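You operate a simulated robot arm through the tools that you are given. There is no shell and no other tool.

You are at the controls of a simulated robot arm. One attempt, no reset.

TASK
Grease the outlet seat all over, then press the grey washer down into it.
Fine: the brush goes back in its stand, the other washer stays. Set down upright: grease brush. A coat counts when it lies all over at full strength: go over it till it gets no stronger.

It is judged by the outcome, as a careful person would: the job done as asked, and still so three seconds after it is handed in. It fails if anything else is knocked over, pushed out of place, dropped, spilled or broken.

THE ROBOT
A 7-joint arm with a three-finger gripper, fixed in place. Base frame: the origin is on the floor under the middle of its stand, x ahead of it, y to its left, z up; the work surface is at about z = 800. Units: mm, degrees, N and s.
It reaches about 1342 mm from its shoulder. Its first joint turns from -166.0 to 166.0 degrees. Payload 2.69 kg.
Tool frame: the origin (TCP) lies between the finger pads and is the grasp point; the fingertips stand 30 mm ahead of it; z points along the fingers, y is the line along which they close. The gripper opens to 128 mm; its body begins 117 mm behind the TCP.
Orientation is that of the tool frame in the base frame, as [roll, pitch, yaw] about the fixed x, y, z axes, in that order (R = Rz(yaw) Ry(pitch) Rx(roll)). With the fingers straight down and closing along the base's y, the tool's x points along the base's -x, its y along +y and its z along -z.

THE INTERFACE
- The arm moves only by the tool nudge_tool. Its argument "rows" is a list of rows, each an object (a shift or turn left out is 0, a gripper value left out holds the last) with "dp": the shift along the tool's x, y, z in mm, a list of three; "angular": the turn, a rotation vector about the tool's x, y, z in degrees, a list of three; "hand": the closure in counts, from 0 (fully open) to 255 (shut). In form: [{"dp": [dx, dy, dz], "angular": [ax, ay, az], "hand": hand}, ...]. A call has 1 to 20 rows; each row shifts and turns the commanded pose from where the row before left it, along the tool's axes as they then stand. A row lasts 0.2 s, in which the tool goes at most 50 mm and 8.6 degrees; a call with a longer step from one row to the next is refused whole, and so is a gripper value outside its range. Where a pose cannot be reached the arm comes as near as it can. A force on the tool above 90 N (or 10 N above the force at the start of the call, whichever is more), or a blocked arm, ends the call early, and 0.2 s more pass. Each finger travels about 127 mm/s and halts on what it meets, pressing with about 36 N; the grip force reading is that of the motor and also rises with nothing between the fingers. The clock runs only during rows and for 0.2 s after the last one: add rows that do not move to give the fingers time. The reply holds the time, the measured pose of the TCP, the force on the tool along the base axes, the opening and the grip force, in the units named above and with some noise, with the torque about the TCP (base axes, N m) and any sound that the robot's microphone picked up.
- Cameras (640 x 400 px; columns grow to the right, rows downward): "scene" is fixed at [57.9, 513.7, 1692.4]; the picture's right is [-0.53, -0.85, 0.00], its down [-0.46, 0.29, -0.84] and it looks along [0.71, -0.44, -0.55] (base axes); focal length 362 px, centre (320, 200). "wrist" rides on the gripper at [58, 54, -131] in the tool frame; the picture's right is [-0.68, 0.74, 0.00], its down [-0.62, -0.57, -0.55] and it looks along [-0.40, -0.37, 0.84] (tool axes); focal length 234 px, centre (320, 200). There is no depth. A picture from a camera that has moved, and an enlarged one, comes with that camera's place and axes in the base frame and with its lens. The place of the scene camera against the robot may be out by one fixed shift of up to 25 mm in any direction.
- get_image(camera): a new picture of that camera. It takes no simulated time.
- move_column(by): moves the trunk up (or, below 0, down) by that many mm; the arm rides with it, the base frame stays. It gives what a move gives, with no picture.
- zoom(camera, box): a new picture of the part [left, top, right, bottom] of that camera's present view, enlarged. It takes no simulated time.
- hand_in(): hands the job in; it is judged then, once.

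Places have to be worked out from the pictures, the camera data and where the tool is seen. Open the gripper and draw the arm clear of the work before you hand the job in, unless the task says otherwise.

The tools are called after "Request:" as a command line: name --argument value ..., lists and objects as JSON in quotes. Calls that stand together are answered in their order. nudge_tool: Moves the arm, as the interface text tells. Its arguments: {"type":"object","properties":{"rows":{"type":"array"}},"required":["rows"]} The other tools are called the same way: move_column (by) moves the trunk up or down; get_image (camera) takes a picture; zoom (camera, box) takes an enlarged picture of a part of a camera's view; hand_in () hands the job in.

At the start:

```text
clock: 0.0
tcp_pos: [623.9, -312.4, 1367.8]
tool_rot: [-180.0, 0.0, 180.0]
contact_force: [0.5, 0.8, -0.1]
wrist_torque: [-0.01, 0.05, 0.0]
width: 127.7
grip_force: 0.1
trunk travel left (down, up): [-275.0, 75.0]
```

scene: 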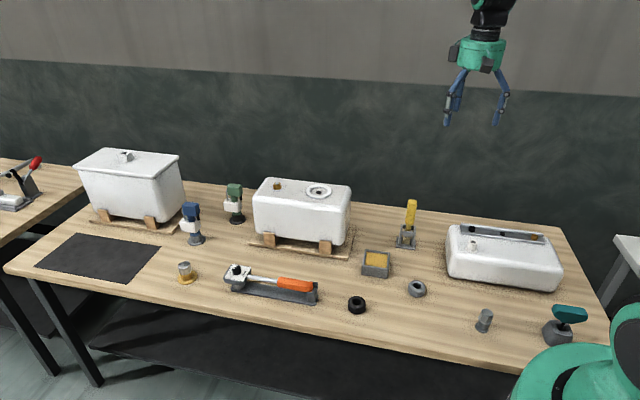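
wrist: 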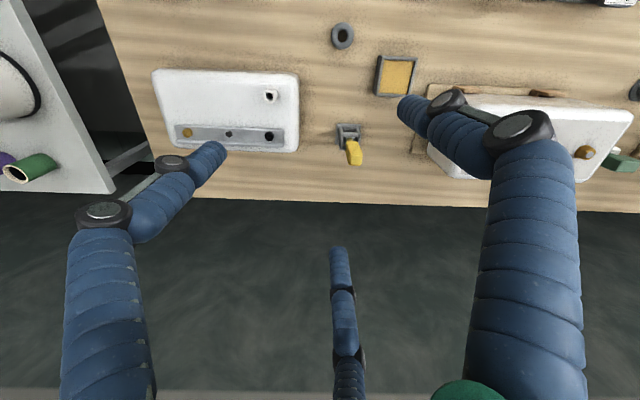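

I start by taking closer looks at the scene before moving anything.

Request:
zoom --camera "scene" --box '[240, 160, 440, 285]'

Request:
zoom --camera "scene" --box '[330, 180, 490, 320]'

Request:
zoom --camera "scene" --box '[430, 210, 630, 350]'

Request:
zoom --camera "scene" --box '[70, 140, 330, 320]'

Request:
zoom --camera "wrist" --box '[140, 10, 460, 210]'

```text
3.20 times, centred on (340, 222) of scene
camera zoom: at [57.9, 513.7, 1692.4], right [-0.53, -0.85, 0.0], down [-0.46, 0.29, -0.84], along [0.71, -0.44, -0.55], focal length 1160 px, centre (256, 128)
```

zoom: 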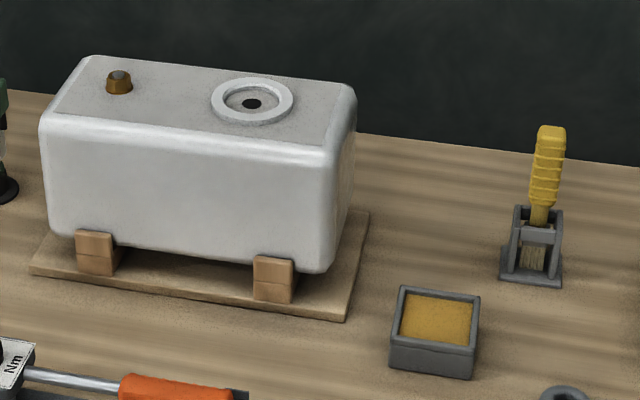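

```text
2.86 times, centred on (410, 250) of scene
camera zoom: at [57.9, 513.7, 1692.4], right [-0.53, -0.85, 0.0], down [-0.46, 0.29, -0.84], along [0.71, -0.44, -0.55], focal length 1036 px, centre (63, 57)
```

zoom: 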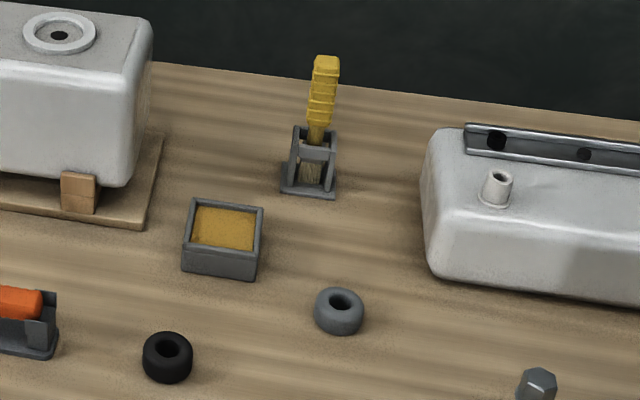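

```text
2.86 times, centred on (530, 280) of scene
camera zoom: at [57.9, 513.7, 1692.4], right [-0.53, -0.85, 0.0], down [-0.46, 0.29, -0.84], along [0.71, -0.44, -0.55], focal length 1036 px, centre (-280, -29)
```

zoom: 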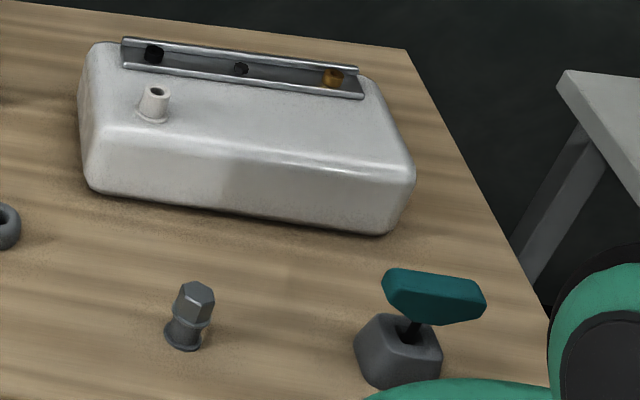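

```text
2.22 times, centred on (200, 230) of scene
camera zoom: at [57.9, 513.7, 1692.4], right [-0.53, -0.85, 0.0], down [-0.46, 0.29, -0.84], along [0.71, -0.44, -0.55], focal length 806 px, centre (587, 133)
```

zoom: 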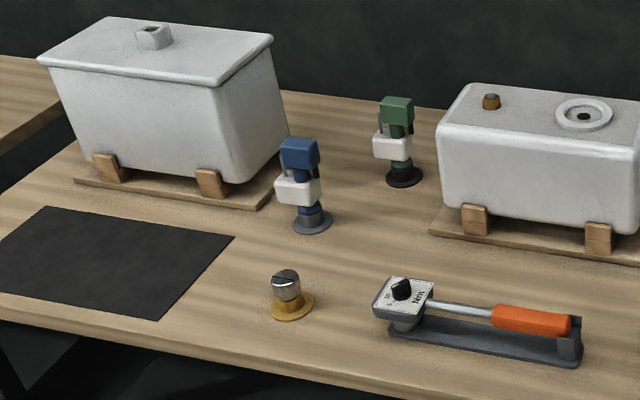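

```text
2.00 times, centred on (300, 110) of wrist
camera zoom: at [566.5, -258.6, 1498.3], right [0.68, 0.74, 0.0], down [0.62, -0.57, 0.55], along [0.4, -0.37, -0.84], focal length 468 px, centre (360, 380)
```

zoom: 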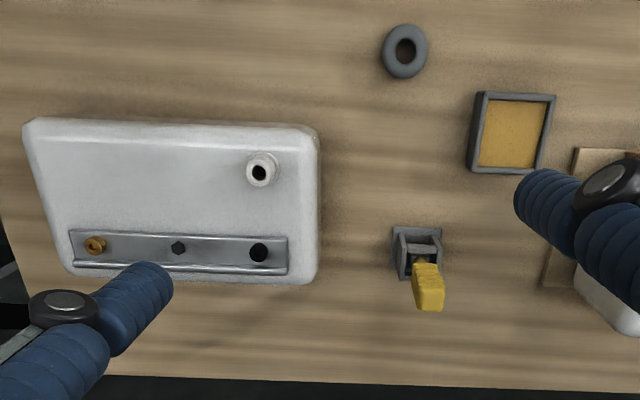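

The middle cistern has a ring with a sunken seat and a hole, which I take to be the outlet seat. The brush with the yellow handle stands in its stand, with a grease tray and grey and black washers nearby. I move the wrist camera over the middle cistern to see the seat clearly.

Request:
nudge_tool --rows '[{"dp": [-22.9, 36.8, 6.8]}, {"dp": [-22.9, 36.8, 6.8]}, {"dp": [-22.9, 36.8, 6.8]}, {"dp": [-22.9, 36.8, 6.8]}, {"dp": [-22.9, 36.8, 6.8]}, {"dp": [-22.9, 36.8, 6.8]}, {"dp": [-22.9, 36.8, 6.8]}, {"dp": [-22.9, 36.8, 6.8]}, {"dp": [-22.9, 36.8, 6.8]}, {"dp": [-22.9, 36.8, 6.8]}, {"dp": [0, 0, 0]}]'

```text
clock: 2.4
tcp_pos: [854.3, 57.5, 1298.2]
tool_rot: [179.9, 0.0, 179.9]
contact_force: [-0.5, 0.5, 0.2]
wrist_torque: [0.0, 0.05, 0.01]
width: 127.8
grip_force: 0.0
trunk travel left (down, up): [-275.0, 75.0]
```

The arm is at (854, 57, 1298); I take both pictures to see the seat and check the scene camera.

Request:
get_image --camera "wrist"

Request:
get_image --camera "scene"

```text
taken
camera wrist: at [796.9, 110.4, 1429.4], right [0.68, 0.74, 0.0], down [0.62, -0.57, 0.55], along [0.4, -0.37, -0.84], focal length 234 px, centre (320, 200)
```

wrist: 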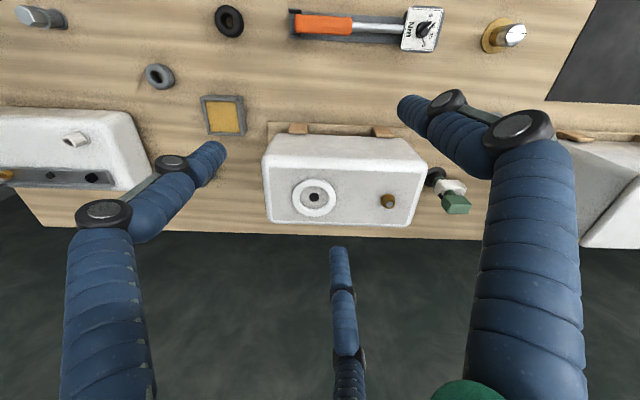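

```text
taken
```

scene: 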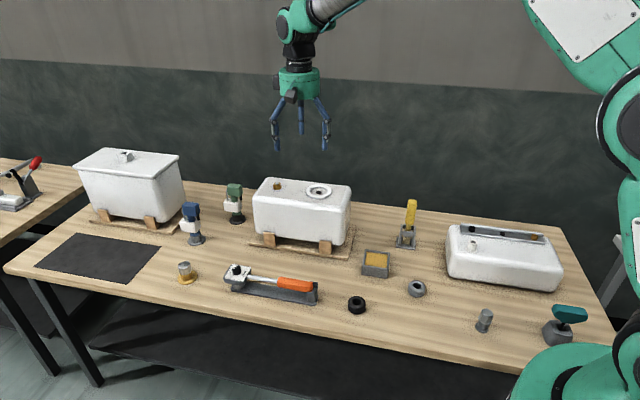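

Now a close look at the outlet seat, and at the tray and washer from here.

Request:
zoom --camera "wrist" --box '[250, 120, 450, 245]'

Request:
zoom --camera "wrist" --box '[280, 170, 352, 215]'

Request:
zoom --camera "wrist" --box '[130, 50, 290, 150]'

```text
3.20 times, centred on (350, 182) of wrist
camera zoom: at [796.9, 110.4, 1429.4], right [0.68, 0.74, 0.0], down [0.62, -0.57, 0.55], along [0.4, -0.37, -0.84], focal length 749 px, centre (224, 256)
```

zoom: 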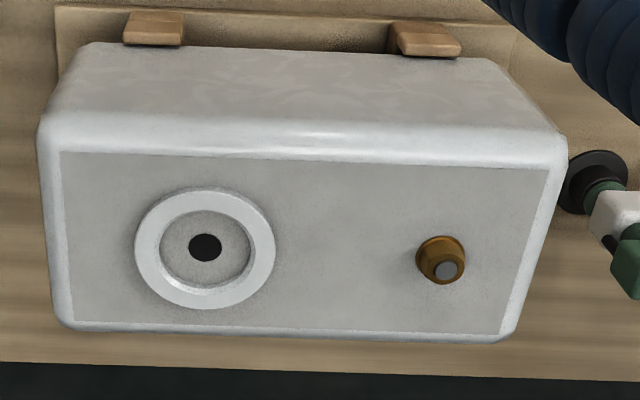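

```text
8.89 times, centred on (316, 192) of wrist
camera zoom: at [796.9, 110.4, 1429.4], right [0.68, 0.74, 0.0], down [0.62, -0.57, 0.55], along [0.4, -0.37, -0.84], focal length 2082 px, centre (356, 267)
```

zoom: 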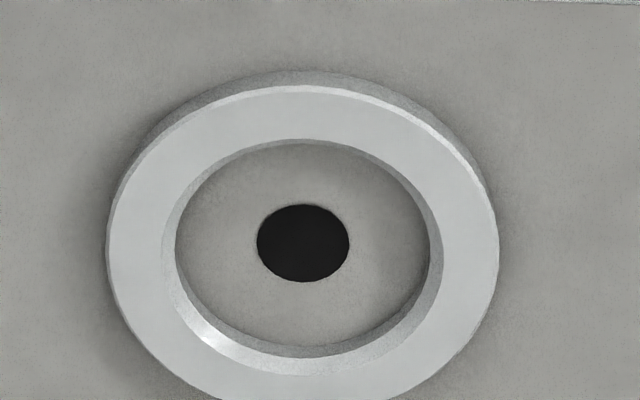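

```text
4.00 times, centred on (210, 100) of wrist
camera zoom: at [796.9, 110.4, 1429.4], right [0.68, 0.74, 0.0], down [0.62, -0.57, 0.55], along [0.4, -0.37, -0.84], focal length 937 px, centre (760, 600)
```

zoom: 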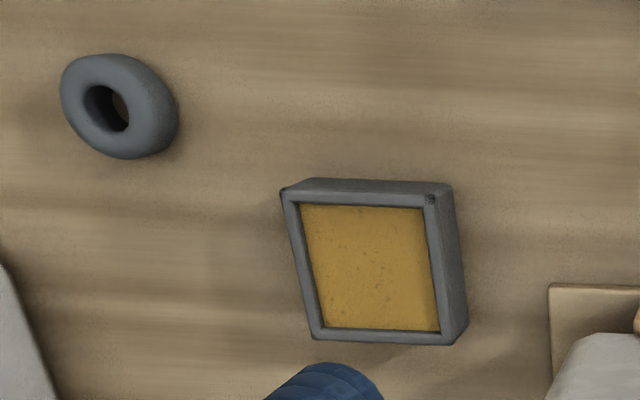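

Ring outer diameter is about 95 mm, the recess about 67 mm with a 22 mm hole, and it sits at roughly (989, -83) with the top near z 1000. Next I look at the brush in its stand and at the tray from closer up.

Request:
nudge_tool --rows '[{"dp": [18.6, -30.1, 17.9]}, {"dp": [18.6, -30.1, 17.9]}, {"dp": [18.6, -30.1, 17.9]}, {"dp": [18.6, -30.1, 17.9]}, {"dp": [18.6, -30.1, 17.9]}, {"dp": [18.6, -30.1, 17.9]}, {"dp": [18.6, -30.1, 17.9]}, {"dp": [18.6, -30.1, 17.9]}, {"dp": [18.6, -30.1, 17.9]}, {"dp": [18.6, -30.1, 17.9]}, {"dp": [0, 0, 0]}]'

```text
clock: 4.8
tcp_pos: [666.4, -245.2, 1121.2]
tool_rot: [-180.0, 0.0, -180.0]
contact_force: [-1.0, 0.2, -0.2]
wrist_torque: [0.02, 0.01, -0.03]
width: 128.1
grip_force: 0.0
trunk travel left (down, up): [-275.0, 75.0]
```

Now viewing from (666, -245, 1121), which should put the brush near the picture centre.

Request:
get_image --camera "wrist"

Request:
zoom --camera "wrist" --box '[240, 110, 400, 230]'

Request:
zoom --camera "scene" --box '[380, 190, 440, 255]'

```text
taken
camera wrist: at [609.0, -191.8, 1251.4], right [0.68, 0.74, 0.0], down [0.62, -0.57, 0.55], along [0.4, -0.37, -0.84], focal length 234 px, centre (320, 200)
```

wrist: 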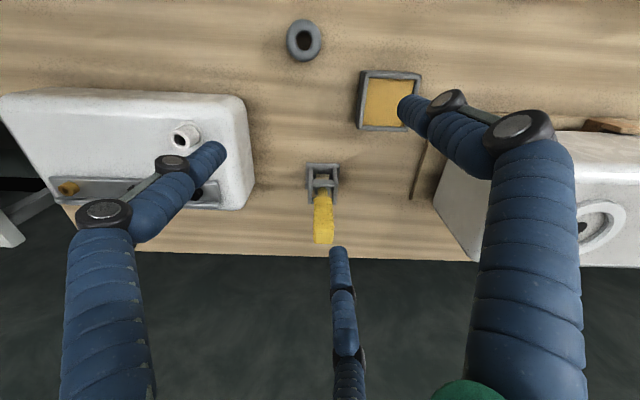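

```text
3.33 times, centred on (320, 170) of wrist
camera zoom: at [609.0, -191.8, 1251.4], right [0.68, 0.74, 0.0], down [0.62, -0.57, 0.55], along [0.4, -0.37, -0.84], focal length 781 px, centre (320, 300)
```

zoom: 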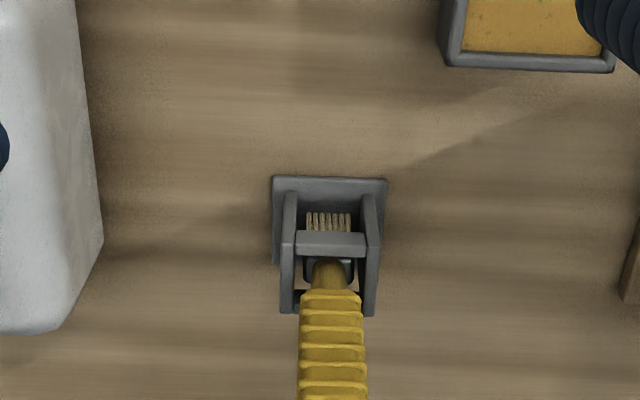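

```text
6.15 times, centred on (410, 222) of scene
camera zoom: at [57.9, 513.7, 1692.4], right [-0.53, -0.85, 0.0], down [-0.46, 0.29, -0.84], along [0.71, -0.44, -0.55], focal length 2231 px, centre (-234, 62)
```

zoom: 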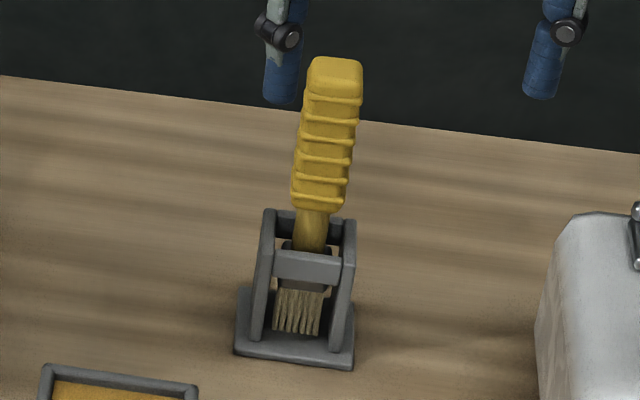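

The brush is a flat one with its bristles held between two posts; the stand is turned about 46° to the base axes. I zoom in on the handle, the tray and the washer for coordinates.

Request:
zoom --camera "wrist" --box '[288, 152, 368, 252]'

Request:
zoom --camera "wrist" --box '[270, 10, 430, 140]'

Request:
zoom --camera "wrist" --box '[430, 100, 640, 280]'

```text
4.00 times, centred on (328, 202) of wrist
camera zoom: at [609.0, -191.8, 1251.4], right [0.68, 0.74, 0.0], down [0.62, -0.57, 0.55], along [0.4, -0.37, -0.84], focal length 937 px, centre (288, 192)
```

zoom: 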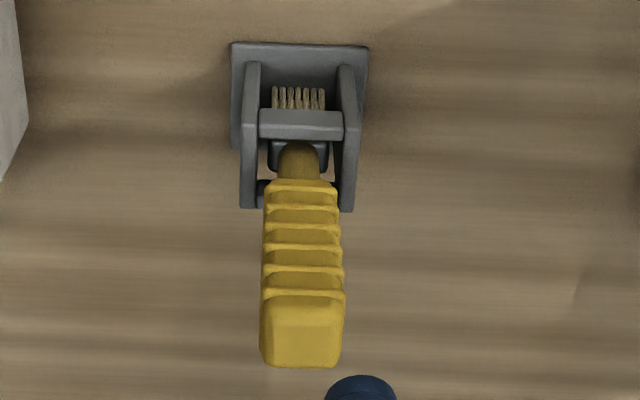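

```text
3.08 times, centred on (350, 75) of wrist
camera zoom: at [609.0, -191.8, 1251.4], right [0.68, 0.74, 0.0], down [0.62, -0.57, 0.55], along [0.4, -0.37, -0.84], focal length 720 px, centre (228, 585)
```

zoom: 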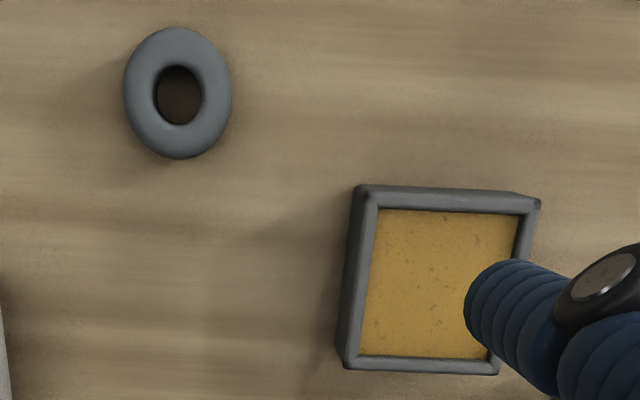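

```text
2.22 times, centred on (535, 190) of wrist
camera zoom: at [609.0, -191.8, 1251.4], right [0.68, 0.74, 0.0], down [0.62, -0.57, 0.55], along [0.4, -0.37, -0.84], focal length 520 px, centre (-158, 222)
```

zoom: 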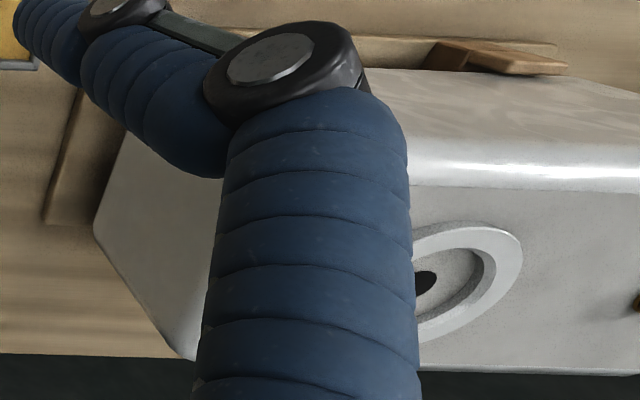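

The handle is vertical at about (779, -341), its top near z 996 and the yellow grip reaching down to about 905. Before grasping, I close the fingers partway in free air to see how the three fingers come together.

Request:
nudge_tool --rows '[{"dp": [0, 0, 0], "hand": 170}, {"dp": [0, 0, 0]}, {"dp": [0, 0, 0]}, {"dp": [0, 0, 0]}]'

Request:
get_image --camera "wrist"

Request:
zoom --camera "scene" --box '[360, 90, 520, 210]'

```text
clock: 5.8
tcp_pos: [667.1, -245.1, 1120.3]
tool_rot: [-180.0, 0.0, 180.0]
contact_force: [1.1, -0.6, 0.3]
wrist_torque: [0.0, 0.01, 0.01]
width: 42.6
grip_force: 0.0
trunk travel left (down, up): [-275.0, 75.0]
```

```text
taken
camera wrist: at [609.2, -191.2, 1251.4], right [0.68, 0.74, 0.0], down [0.62, -0.57, 0.55], along [0.4, -0.37, -0.84], focal length 234 px, centre (320, 200)
```

wrist: 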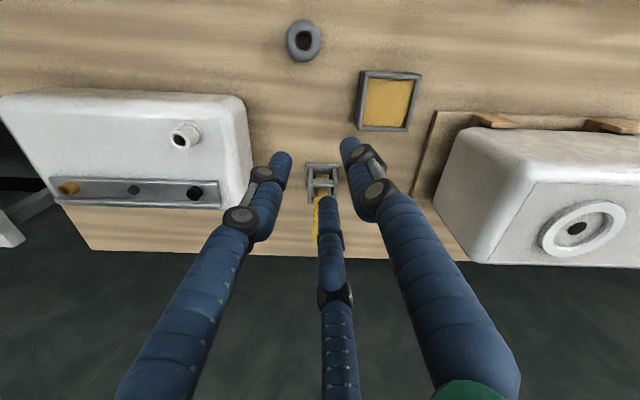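

```text
3.33 times, centred on (440, 150) of scene
camera zoom: at [57.9, 513.7, 1692.4], right [-0.53, -0.85, 0.0], down [-0.46, 0.29, -0.84], along [0.71, -0.44, -0.55], focal length 1208 px, centre (-80, 367)
```

zoom: 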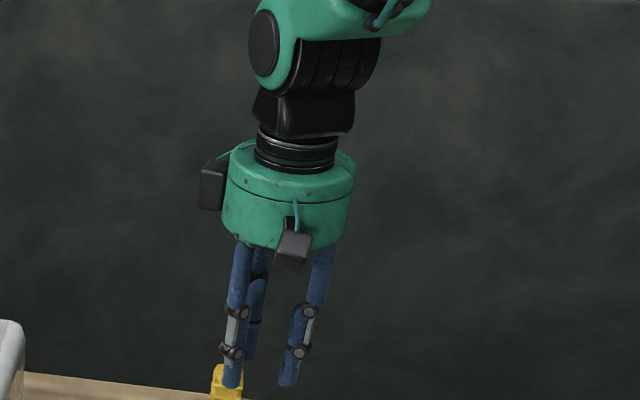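

The fingers close concentrically at 120°, with one finger on tool +y. I open up, turn the tool by 45.8° so that finger faces the handle's wide side, and move over the brush while staying high.

Request:
nudge_tool --rows '[{"angular": [0, 0, -7.633], "hand": 0}, {"angular": [0, 0, -7.633]}, {"angular": [0, 0, -7.633]}, {"angular": [0, 0, -7.633]}, {"angular": [0, 0, -7.633]}, {"angular": [0, 0, -7.633]}, {"dp": [-2.3, -36.8, 0]}, {"dp": [-2.3, -36.8, 0]}, {"dp": [-2.3, -36.8, 0]}, {"dp": [-2.3, -36.8, 0]}, {"dp": [0, 0, 0]}]'

Request:
get_image --camera "wrist"

Request:
get_image --camera "scene"

```text
clock: 8.2
tcp_pos: [779.8, -342.1, 1120.3]
tool_rot: [180.0, 0.0, -134.1]
contact_force: [0.4, -0.3, -0.5]
wrist_torque: [0.02, 0.05, -0.02]
width: 128.1
grip_force: 0.0
trunk travel left (down, up): [-275.0, 75.0]
```

```text
taken
camera wrist: at [701.4, -346.4, 1251.3], right [-0.06, 1.0, 0.0], down [0.83, 0.05, 0.55], along [0.55, 0.03, -0.84], focal length 234 px, centre (320, 200)
```

wrist: 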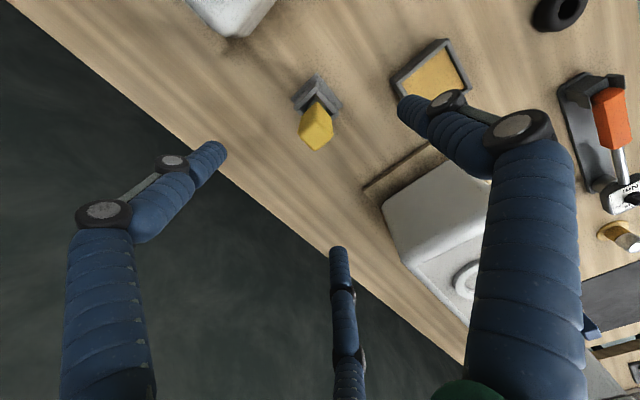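

```text
taken
```

scene: 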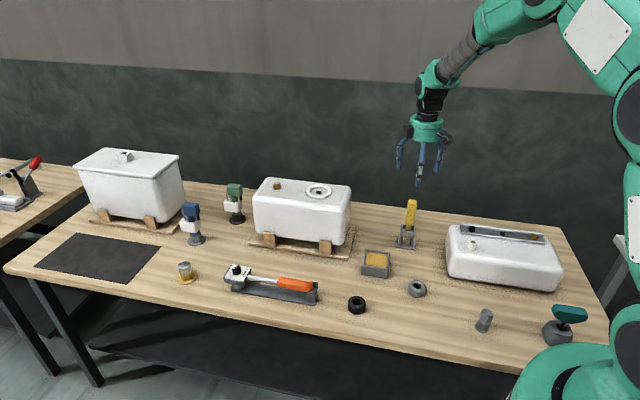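

I zoom in to check the handle's place against the gripper axis.

Request:
zoom --camera "wrist" --box '[270, 60, 370, 160]'

Request:
zoom --camera "scene" --box '[380, 120, 460, 260]'

```text
4.00 times, centred on (320, 110) of wrist
camera zoom: at [701.4, -346.4, 1251.3], right [-0.06, 1.0, 0.0], down [0.83, 0.05, 0.55], along [0.55, 0.03, -0.84], focal length 937 px, centre (320, 560)
```

zoom: 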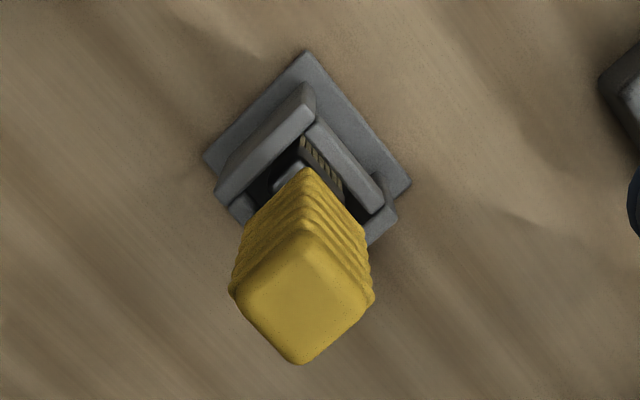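

```text
2.86 times, centred on (420, 190) of scene
camera zoom: at [57.9, 513.7, 1692.4], right [-0.53, -0.85, 0.0], down [-0.46, 0.29, -0.84], along [0.71, -0.44, -0.55], focal length 1036 px, centre (34, 229)
```

zoom: 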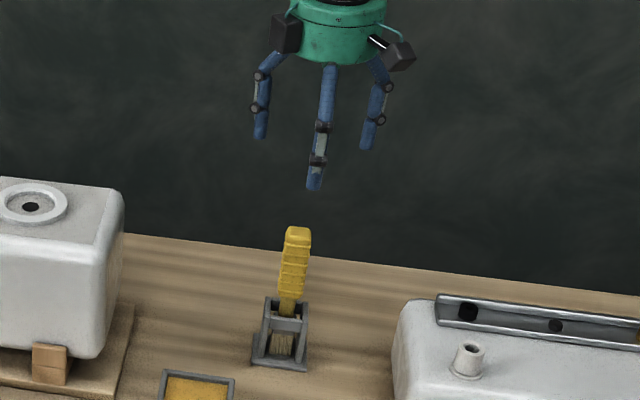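

The handle top centre reads about (781.5, -345, 994), so I shift a few millimetres and lower with the hand open until the TCP is at z≈948, with the fingertips above the stand.

Request:
nudge_tool --rows '[{"dp": [0.9, -3.2, 0], "hand": 0}, {"dp": [0, 0, 34.5]}, {"dp": [0, 0, 34.5]}, {"dp": [0, 0, 34.5]}, {"dp": [0, 0, 34.5]}, {"dp": [0, 0, 34.5]}, {"dp": [0, 0, 0]}]'

Request:
zoom --camera "scene" --box '[370, 150, 460, 260]'

Request:
get_image --camera "wrist"

```text
clock: 9.8
tcp_pos: [781.0, -345.2, 945.2]
tool_rot: [-180.0, 0.0, -134.2]
contact_force: [0.5, -0.1, 0.1]
wrist_torque: [0.03, 0.06, 0.03]
width: 128.0
grip_force: 0.0
trunk travel left (down, up): [-275.0, 75.0]
```

```text
3.64 times, centred on (415, 205) of scene
camera zoom: at [57.9, 513.7, 1692.4], right [-0.53, -0.85, 0.0], down [-0.46, 0.29, -0.84], along [0.71, -0.44, -0.55], focal length 1318 px, centre (-26, 182)
```

zoom: 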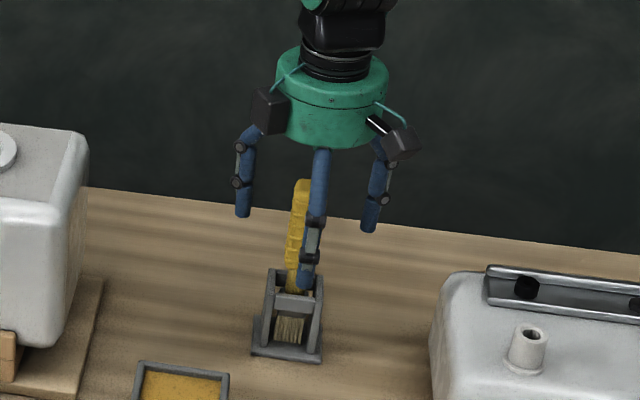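

```text
taken
camera wrist: at [703.1, -349.3, 1077.4], right [-0.06, 1.0, 0.0], down [0.83, 0.05, 0.55], along [0.55, 0.03, -0.84], focal length 234 px, centre (320, 200)
```

wrist: 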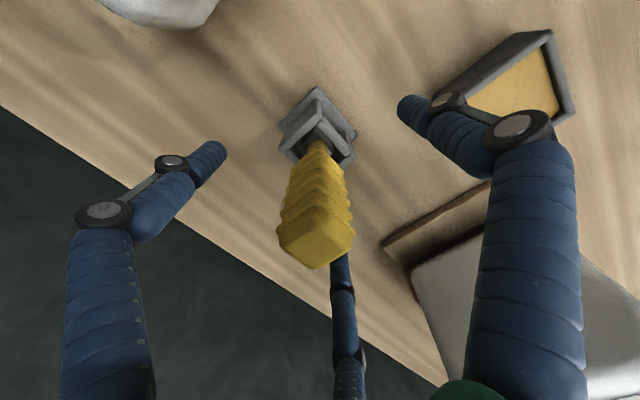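

The handle top appears at the gripper axis to within about 2 mm. I close the fingers on it and wait.

Request:
nudge_tool --rows '[{"hand": 120}, {"hand": 180}, {"hand": 220}, {"hand": 255}, {"dp": [0, 0, 0]}, {"dp": [0, 0, 0]}, {"dp": [0, 0, 0]}]'

Request:
get_image --camera "wrist"

Request:
zoom --camera "scene" --box '[370, 150, 460, 260]'

```text
clock: 11.4
tcp_pos: [781.2, -343.5, 948.4]
tool_rot: [179.9, 0.0, -134.2]
contact_force: [1.8, -0.5, 0.0]
wrist_torque: [0.06, -0.14, 0.01]
width: 35.4
grip_force: 35.6
trunk travel left (down, up): [-275.0, 75.0]
```

```text
taken
camera wrist: at [702.8, -349.1, 1077.9], right [-0.06, 1.0, 0.0], down [0.83, 0.05, 0.55], along [0.55, 0.03, -0.84], focal length 234 px, centre (320, 200)
```

wrist: 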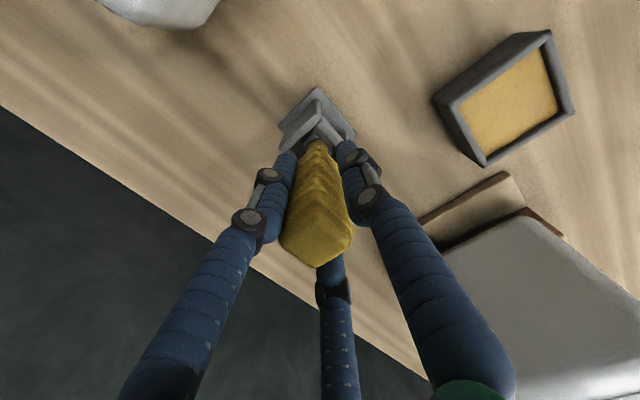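

```text
3.64 times, centred on (415, 205) of scene
camera zoom: at [57.9, 513.7, 1692.4], right [-0.53, -0.85, 0.0], down [-0.46, 0.29, -0.84], along [0.71, -0.44, -0.55], focal length 1318 px, centre (-26, 182)
```

zoom: 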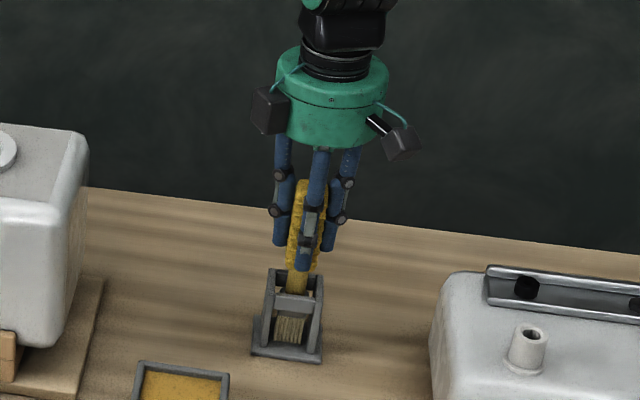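

The grip reads 35 mm width at 36 N. I lift straight up by 120 mm so the bristles clear the stand (I count this grasp pose as P0 to return to).

Request:
nudge_tool --rows '[{"dp": [0, 0, -8]}, {"dp": [0, 0, -16]}, {"dp": [0, 0, -24]}, {"dp": [0, 0, -24]}, {"dp": [0, 0, -24]}, {"dp": [0, 0, -24]}, {"dp": [0, 0, 0]}]'

Request:
get_image --camera "wrist"

Request:
zoom --camera "scene" --box '[370, 130, 460, 260]'

```text
clock: 13.0
tcp_pos: [782.2, -344.2, 1069.2]
tool_rot: [179.9, 0.0, -134.2]
contact_force: [0.4, 0.2, -1.1]
wrist_torque: [0.01, 0.01, 0.02]
width: 35.3
grip_force: 36.2
trunk travel left (down, up): [-275.0, 75.0]
```

```text
taken
camera wrist: at [702.5, -349.3, 1199.4], right [-0.06, 1.0, 0.0], down [0.83, 0.05, 0.55], along [0.55, 0.03, -0.84], focal length 234 px, centre (320, 200)
```

wrist: 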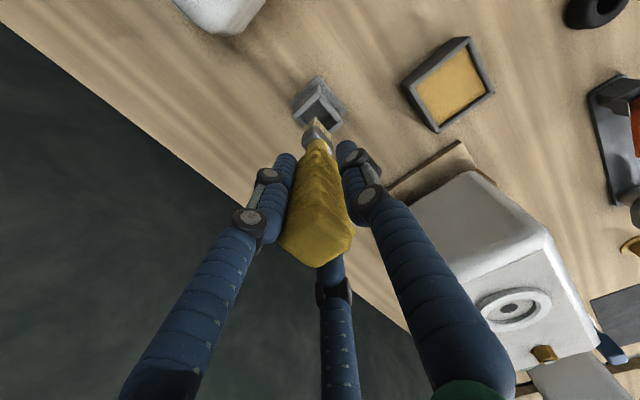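

```text
3.08 times, centred on (415, 195) of scene
camera zoom: at [57.9, 513.7, 1692.4], right [-0.53, -0.85, 0.0], down [-0.46, 0.29, -0.84], along [0.71, -0.44, -0.55], focal length 1115 px, centre (28, 215)
```

zoom: 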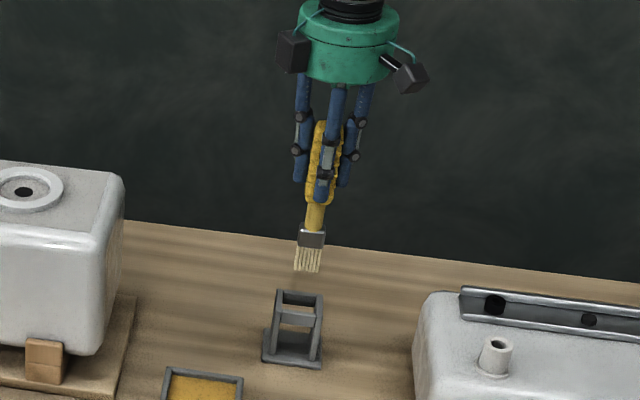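

The brush came out cleanly. I zoom in on the tray, the seat and the brush tip from this viewpoint to fix their places.

Request:
zoom --camera "wrist" --box '[390, 25, 510, 145]'

Request:
zoom --camera "wrist" --box '[440, 250, 600, 370]'

Request:
zoom --camera "wrist" --box '[275, 60, 365, 160]'

Request:
zoom --camera "scene" --box '[395, 160, 435, 240]'

```text
3.33 times, centred on (450, 85) of wrist
camera zoom: at [702.5, -349.3, 1199.4], right [-0.06, 1.0, 0.0], down [0.83, 0.05, 0.55], along [0.55, 0.03, -0.84], focal length 781 px, centre (-113, 583)
```

zoom: 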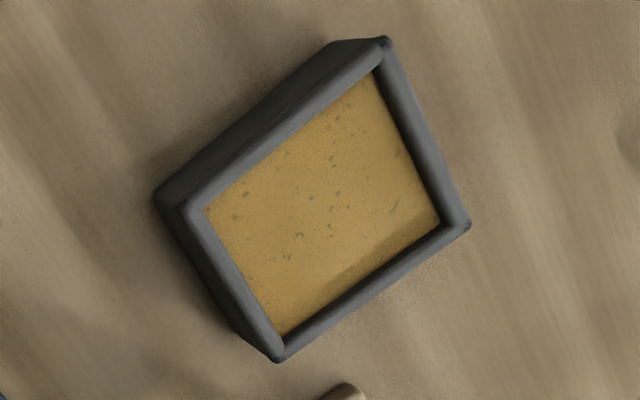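

```text
3.33 times, centred on (520, 310) of wrist
camera zoom: at [702.5, -349.3, 1199.4], right [-0.06, 1.0, 0.0], down [0.83, 0.05, 0.55], along [0.55, 0.03, -0.84], focal length 781 px, centre (-347, -167)
```

zoom: 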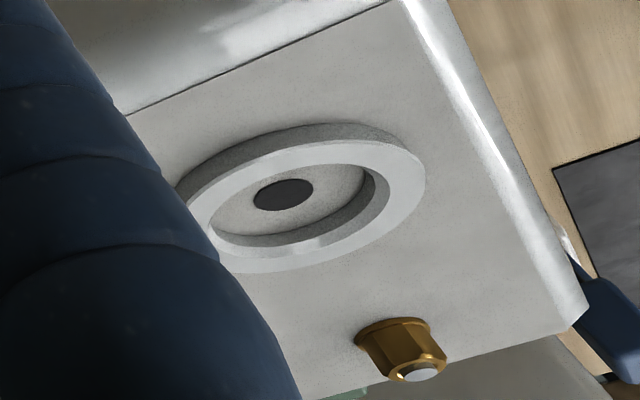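

```text
4.00 times, centred on (320, 110) of wrist
camera zoom: at [702.5, -349.3, 1199.4], right [-0.06, 1.0, 0.0], down [0.83, 0.05, 0.55], along [0.55, 0.03, -0.84], focal length 937 px, centre (320, 560)
```

zoom: 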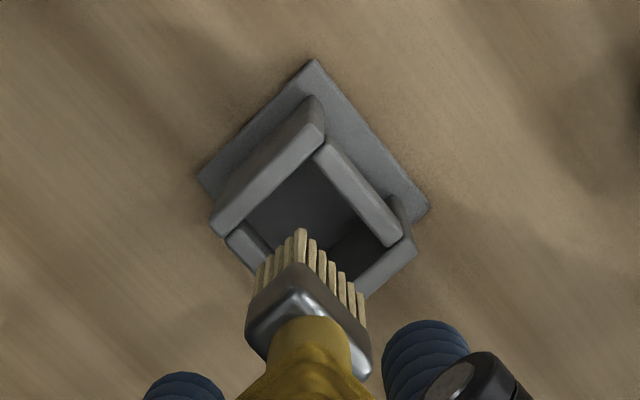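

```text
5.00 times, centred on (415, 200) of scene
camera zoom: at [57.9, 513.7, 1692.4], right [-0.53, -0.85, 0.0], down [-0.46, 0.29, -0.84], along [0.71, -0.44, -0.55], focal length 1812 px, centre (-155, 200)
```

zoom: 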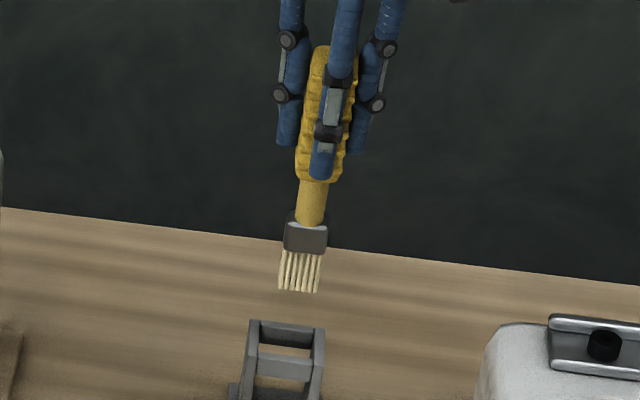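

Triangulating the views, the tray's grease is centred near (742, -159) with its surface around z 830, and the bristle tips hang about 146 mm below the TCP. I carry the brush across to above the tray at the present height.

Request:
nudge_tool --rows '[{"dp": [-21.2, 31.4, 0]}, {"dp": [-21.2, 31.4, 0]}, {"dp": [-21.2, 31.4, 0]}, {"dp": [-21.2, 31.4, 0]}, {"dp": [-21.2, 31.4, 0]}, {"dp": [0, 0, 0]}]'

Request:
get_image --camera "wrist"

Request:
zoom --camera "scene" --box '[330, 170, 430, 290]'

Request:
zoom --camera "wrist" --box '[260, 50, 380, 170]'

```text
clock: 14.4
tcp_pos: [740.6, -158.2, 1068.1]
tool_rot: [-180.0, 0.0, -134.2]
contact_force: [0.6, 1.1, -0.8]
wrist_torque: [-0.02, -0.02, -0.02]
width: 35.2
grip_force: 36.0
trunk travel left (down, up): [-275.0, 75.0]
```

```text
taken
camera wrist: at [663.6, -162.7, 1199.2], right [-0.06, 1.0, 0.0], down [0.83, 0.05, 0.55], along [0.55, 0.03, -0.84], focal length 234 px, centre (320, 200)
```

wrist: 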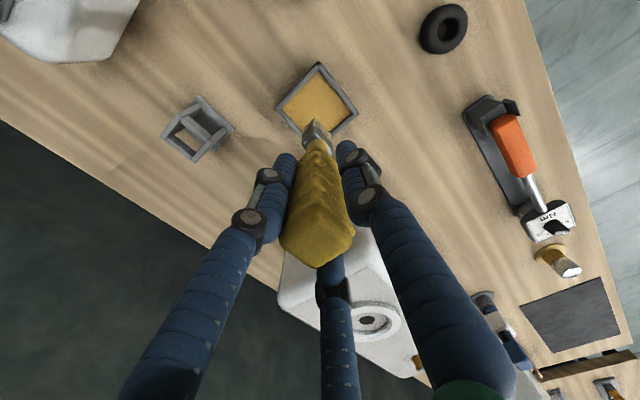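

```text
3.33 times, centred on (380, 230) of scene
camera zoom: at [57.9, 513.7, 1692.4], right [-0.53, -0.85, 0.0], down [-0.46, 0.29, -0.84], along [0.71, -0.44, -0.55], focal length 1208 px, centre (120, 100)
```

zoom: 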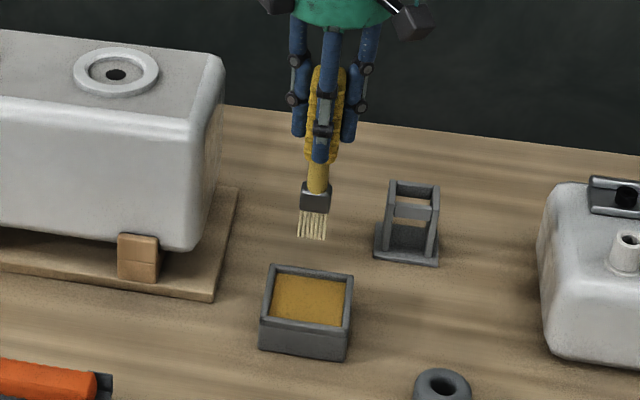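

```text
3.33 times, centred on (320, 110) of wrist
camera zoom: at [663.6, -162.7, 1199.2], right [-0.06, 1.0, 0.0], down [0.83, 0.05, 0.55], along [0.55, 0.03, -0.84], focal length 781 px, centre (320, 500)
```

zoom: 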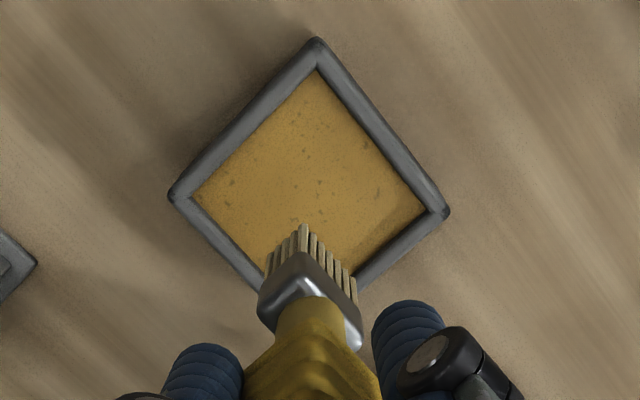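

The brush hangs over the grease, centred within a couple of mm. I lower 70 mm, then look before making contact.

Request:
nudge_tool --rows '[{"dp": [0, 0, 25]}, {"dp": [0, 0, 25]}, {"dp": [0, 0, 20]}, {"dp": [0, 0, 0]}]'

Request:
zoom --camera "scene" --box '[340, 200, 420, 290]'

Request:
zoom --camera "wrist" --box '[260, 50, 380, 170]'

```text
clock: 15.4
tcp_pos: [743.2, -158.2, 998.1]
tool_rot: [-180.0, 0.1, -134.2]
contact_force: [-0.1, 0.7, -1.0]
wrist_torque: [0.0, -0.02, 0.01]
width: 35.0
grip_force: 36.1
trunk travel left (down, up): [-275.0, 75.0]
```

```text
4.44 times, centred on (380, 245) of scene
camera zoom: at [57.9, 513.7, 1692.4], right [-0.53, -0.85, 0.0], down [-0.46, 0.29, -0.84], along [0.71, -0.44, -0.55], focal length 1611 px, centre (53, 0)
```

zoom: 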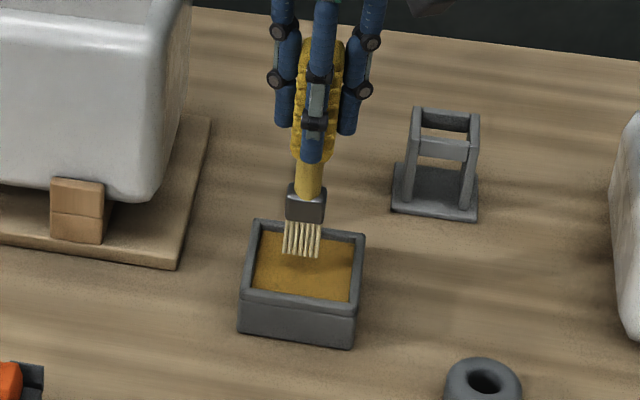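

```text
3.33 times, centred on (320, 110) of wrist
camera zoom: at [664.3, -163.1, 1128.6], right [-0.06, 1.0, 0.0], down [0.83, 0.05, 0.55], along [0.55, 0.03, -0.84], focal length 781 px, centre (320, 500)
```

zoom: 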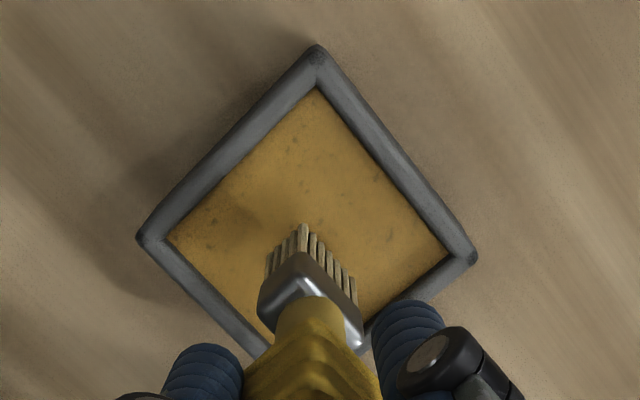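

The tips are now roughly 10–20 mm above the grease. I lower in small 3 mm steps and watch the force.

Request:
nudge_tool --rows '[{"dp": [0, 0, 3]}, {"dp": [0, 0, 3]}, {"dp": [0, 0, 3]}, {"dp": [0, 0, 3]}, {"dp": [0, 0, 0]}]'

Request:
zoom --camera "scene" --box '[340, 200, 420, 290]'

Request:
zoom --camera "wrist" --box '[280, 80, 360, 160]'

```text
clock: 16.6
tcp_pos: [743.0, -158.5, 985.3]
tool_rot: [-180.0, 0.0, -134.2]
contact_force: [-0.3, 0.6, -1.0]
wrist_torque: [-0.01, -0.01, 0.02]
width: 35.3
grip_force: 36.5
trunk travel left (down, up): [-275.0, 75.0]
```

```text
4.44 times, centred on (380, 245) of scene
camera zoom: at [57.9, 513.7, 1692.4], right [-0.53, -0.85, 0.0], down [-0.46, 0.29, -0.84], along [0.71, -0.44, -0.55], focal length 1611 px, centre (53, 0)
```

zoom: 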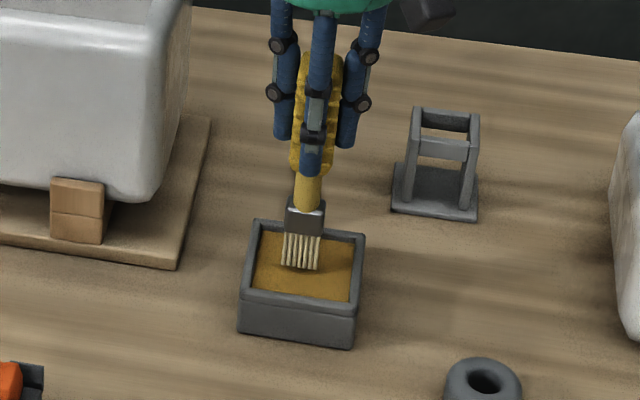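

```text
5.00 times, centred on (320, 120) of wrist
camera zoom: at [664.1, -163.1, 1116.6], right [-0.06, 1.0, 0.0], down [0.83, 0.05, 0.55], along [0.55, 0.03, -0.84], focal length 1171 px, centre (320, 600)
```

zoom: 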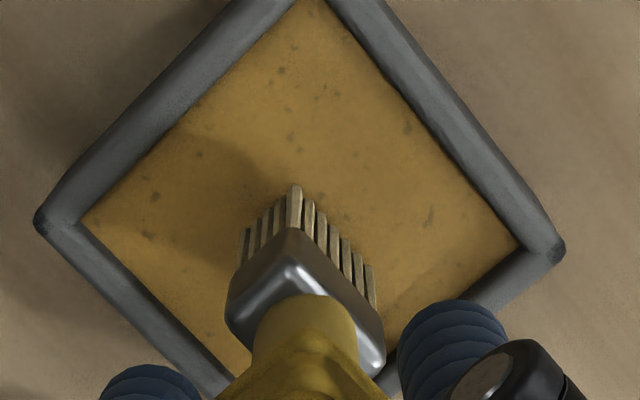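

No contact force yet. I continue down in 3 mm steps.

Request:
nudge_tool --rows '[{"dp": [0, 0, 3]}, {"dp": [0, 0, 3]}, {"dp": [0, 0, 3]}, {"dp": [0, 0, 0]}]'

Request:
zoom --camera "scene" --box '[340, 200, 420, 290]'

Request:
zoom --camera "wrist" --box '[280, 80, 360, 160]'

```text
clock: 17.6
tcp_pos: [742.8, -159.6, 977.8]
tool_rot: [-179.9, -0.1, -134.2]
contact_force: [-2.5, 1.7, 10.4]
wrist_torque: [0.31, 0.42, -0.01]
width: 35.1
grip_force: 35.9
trunk travel left (down, up): [-275.0, 75.0]
```

```text
4.44 times, centred on (380, 245) of scene
camera zoom: at [57.9, 513.7, 1692.4], right [-0.53, -0.85, 0.0], down [-0.46, 0.29, -0.84], along [0.71, -0.44, -0.55], focal length 1611 px, centre (53, 0)
```

zoom: 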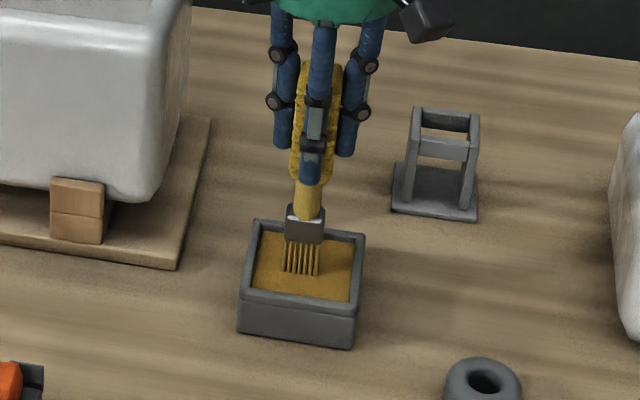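

```text
5.00 times, centred on (320, 120) of wrist
camera zoom: at [663.5, -163.4, 1108.7], right [-0.06, 1.0, 0.0], down [0.83, 0.05, 0.55], along [0.55, 0.03, -0.84], focal length 1171 px, centre (320, 600)
```

zoom: 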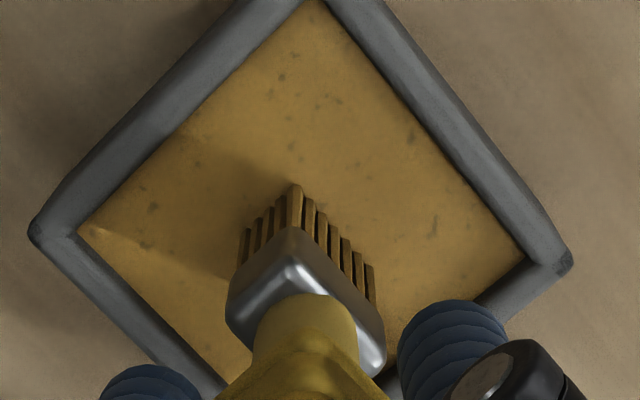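

Contact at TCP z≈977 with 10 N, and the bristles have turned the colour of grease. I lift the loaded brush high enough to pass over the cistern (tips above z 1070).

Request:
nudge_tool --rows '[{"dp": [0, 0, -10]}, {"dp": [0, 0, -33]}, {"dp": [0, 0, -40]}, {"dp": [0, 0, -40]}, {"dp": [0, 0, -40]}, {"dp": [0, 0, -40]}, {"dp": [0, 0, -40]}, {"dp": [0, 0, 0]}]'

Request:
get_image --camera "wrist"

Request:
zoom --camera "scene" --box '[330, 90, 430, 220]'

```text
clock: 19.4
tcp_pos: [742.5, -159.6, 1218.5]
tool_rot: [180.0, 0.0, -134.2]
contact_force: [-0.9, -0.5, -0.7]
wrist_torque: [0.04, 0.01, -0.04]
width: 35.1
grip_force: 35.7
trunk travel left (down, up): [-275.0, 75.0]
```

```text
taken
camera wrist: at [664.0, -163.6, 1350.5], right [-0.06, 1.0, 0.0], down [0.83, 0.05, 0.55], along [0.55, 0.03, -0.84], focal length 234 px, centre (320, 200)
```

wrist: 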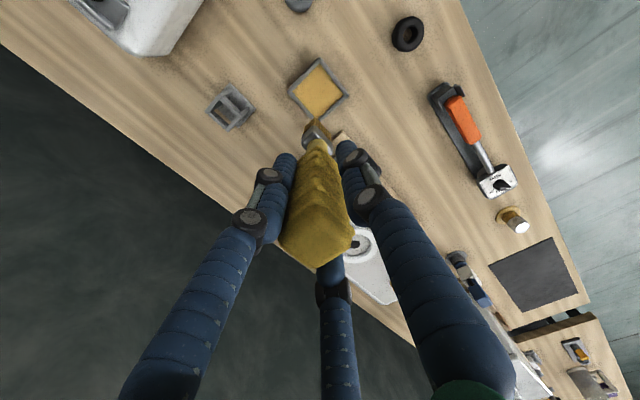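

```text
3.08 times, centred on (380, 155) of scene
camera zoom: at [57.9, 513.7, 1692.4], right [-0.53, -0.85, 0.0], down [-0.46, 0.29, -0.84], along [0.71, -0.44, -0.55], focal length 1115 px, centre (135, 338)
```

zoom: 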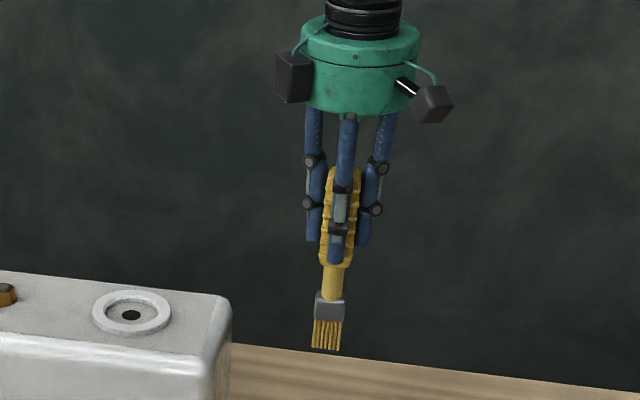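

The bristles are loaded. I move across over the estimated seat centre (982, -77) with the tips about 50 mm above the ring.

Request:
nudge_tool --rows '[{"dp": [-37.75, -19.2, 0]}, {"dp": [-37.75, -19.2, 0]}, {"dp": [-37.75, -19.2, 0]}, {"dp": [-37.75, -19.2, 0]}, {"dp": [-37.75, -19.2, 0]}, {"dp": [-37.75, -19.2, 0]}, {"dp": [0, 0, 0]}]'

Request:
get_image --camera "wrist"

Request:
zoom --camera "scene" --box '[270, 100, 370, 220]'

Request:
zoom --camera "wrist" --box '[260, 50, 380, 170]'

```text
clock: 21.0
tcp_pos: [984.5, -74.8, 1219.7]
tool_rot: [-180.0, 0.0, -134.1]
contact_force: [0.6, 0.8, -1.9]
wrist_torque: [-0.02, 0.04, 0.01]
width: 35.1
grip_force: 35.8
trunk travel left (down, up): [-275.0, 75.0]
```

```text
taken
camera wrist: at [905.2, -80.1, 1350.7], right [-0.06, 1.0, 0.0], down [0.83, 0.05, 0.55], along [0.55, 0.03, -0.84], focal length 234 px, centre (320, 200)
```

wrist: 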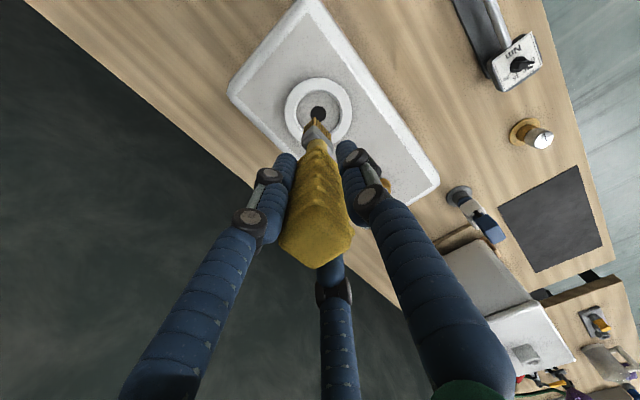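

```text
3.33 times, centred on (320, 160) of scene
camera zoom: at [57.9, 513.7, 1692.4], right [-0.53, -0.85, 0.0], down [-0.46, 0.29, -0.84], along [0.71, -0.44, -0.55], focal length 1208 px, centre (320, 333)
```

zoom: 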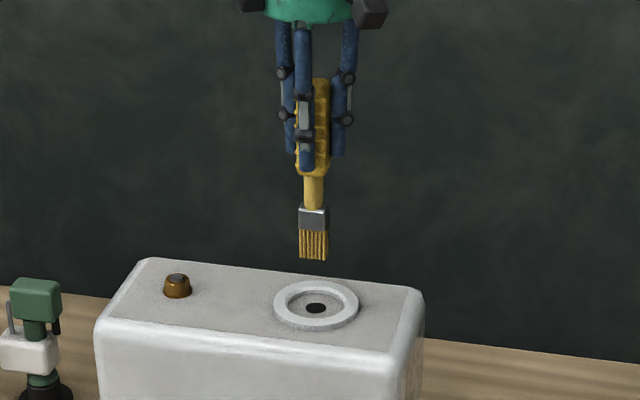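

```text
3.33 times, centred on (320, 110) of wrist
camera zoom: at [905.2, -80.1, 1350.7], right [-0.06, 1.0, 0.0], down [0.83, 0.05, 0.55], along [0.55, 0.03, -0.84], focal length 781 px, centre (320, 500)
```

zoom: 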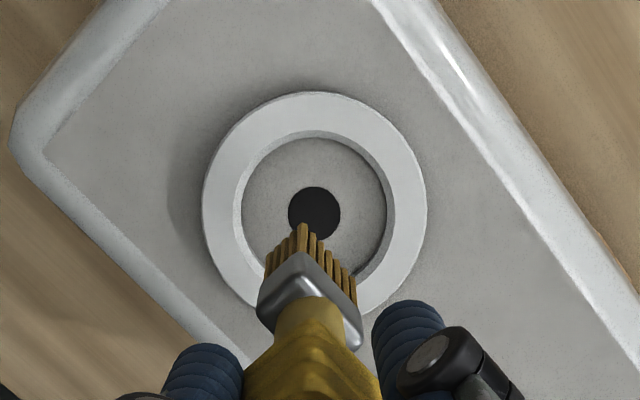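

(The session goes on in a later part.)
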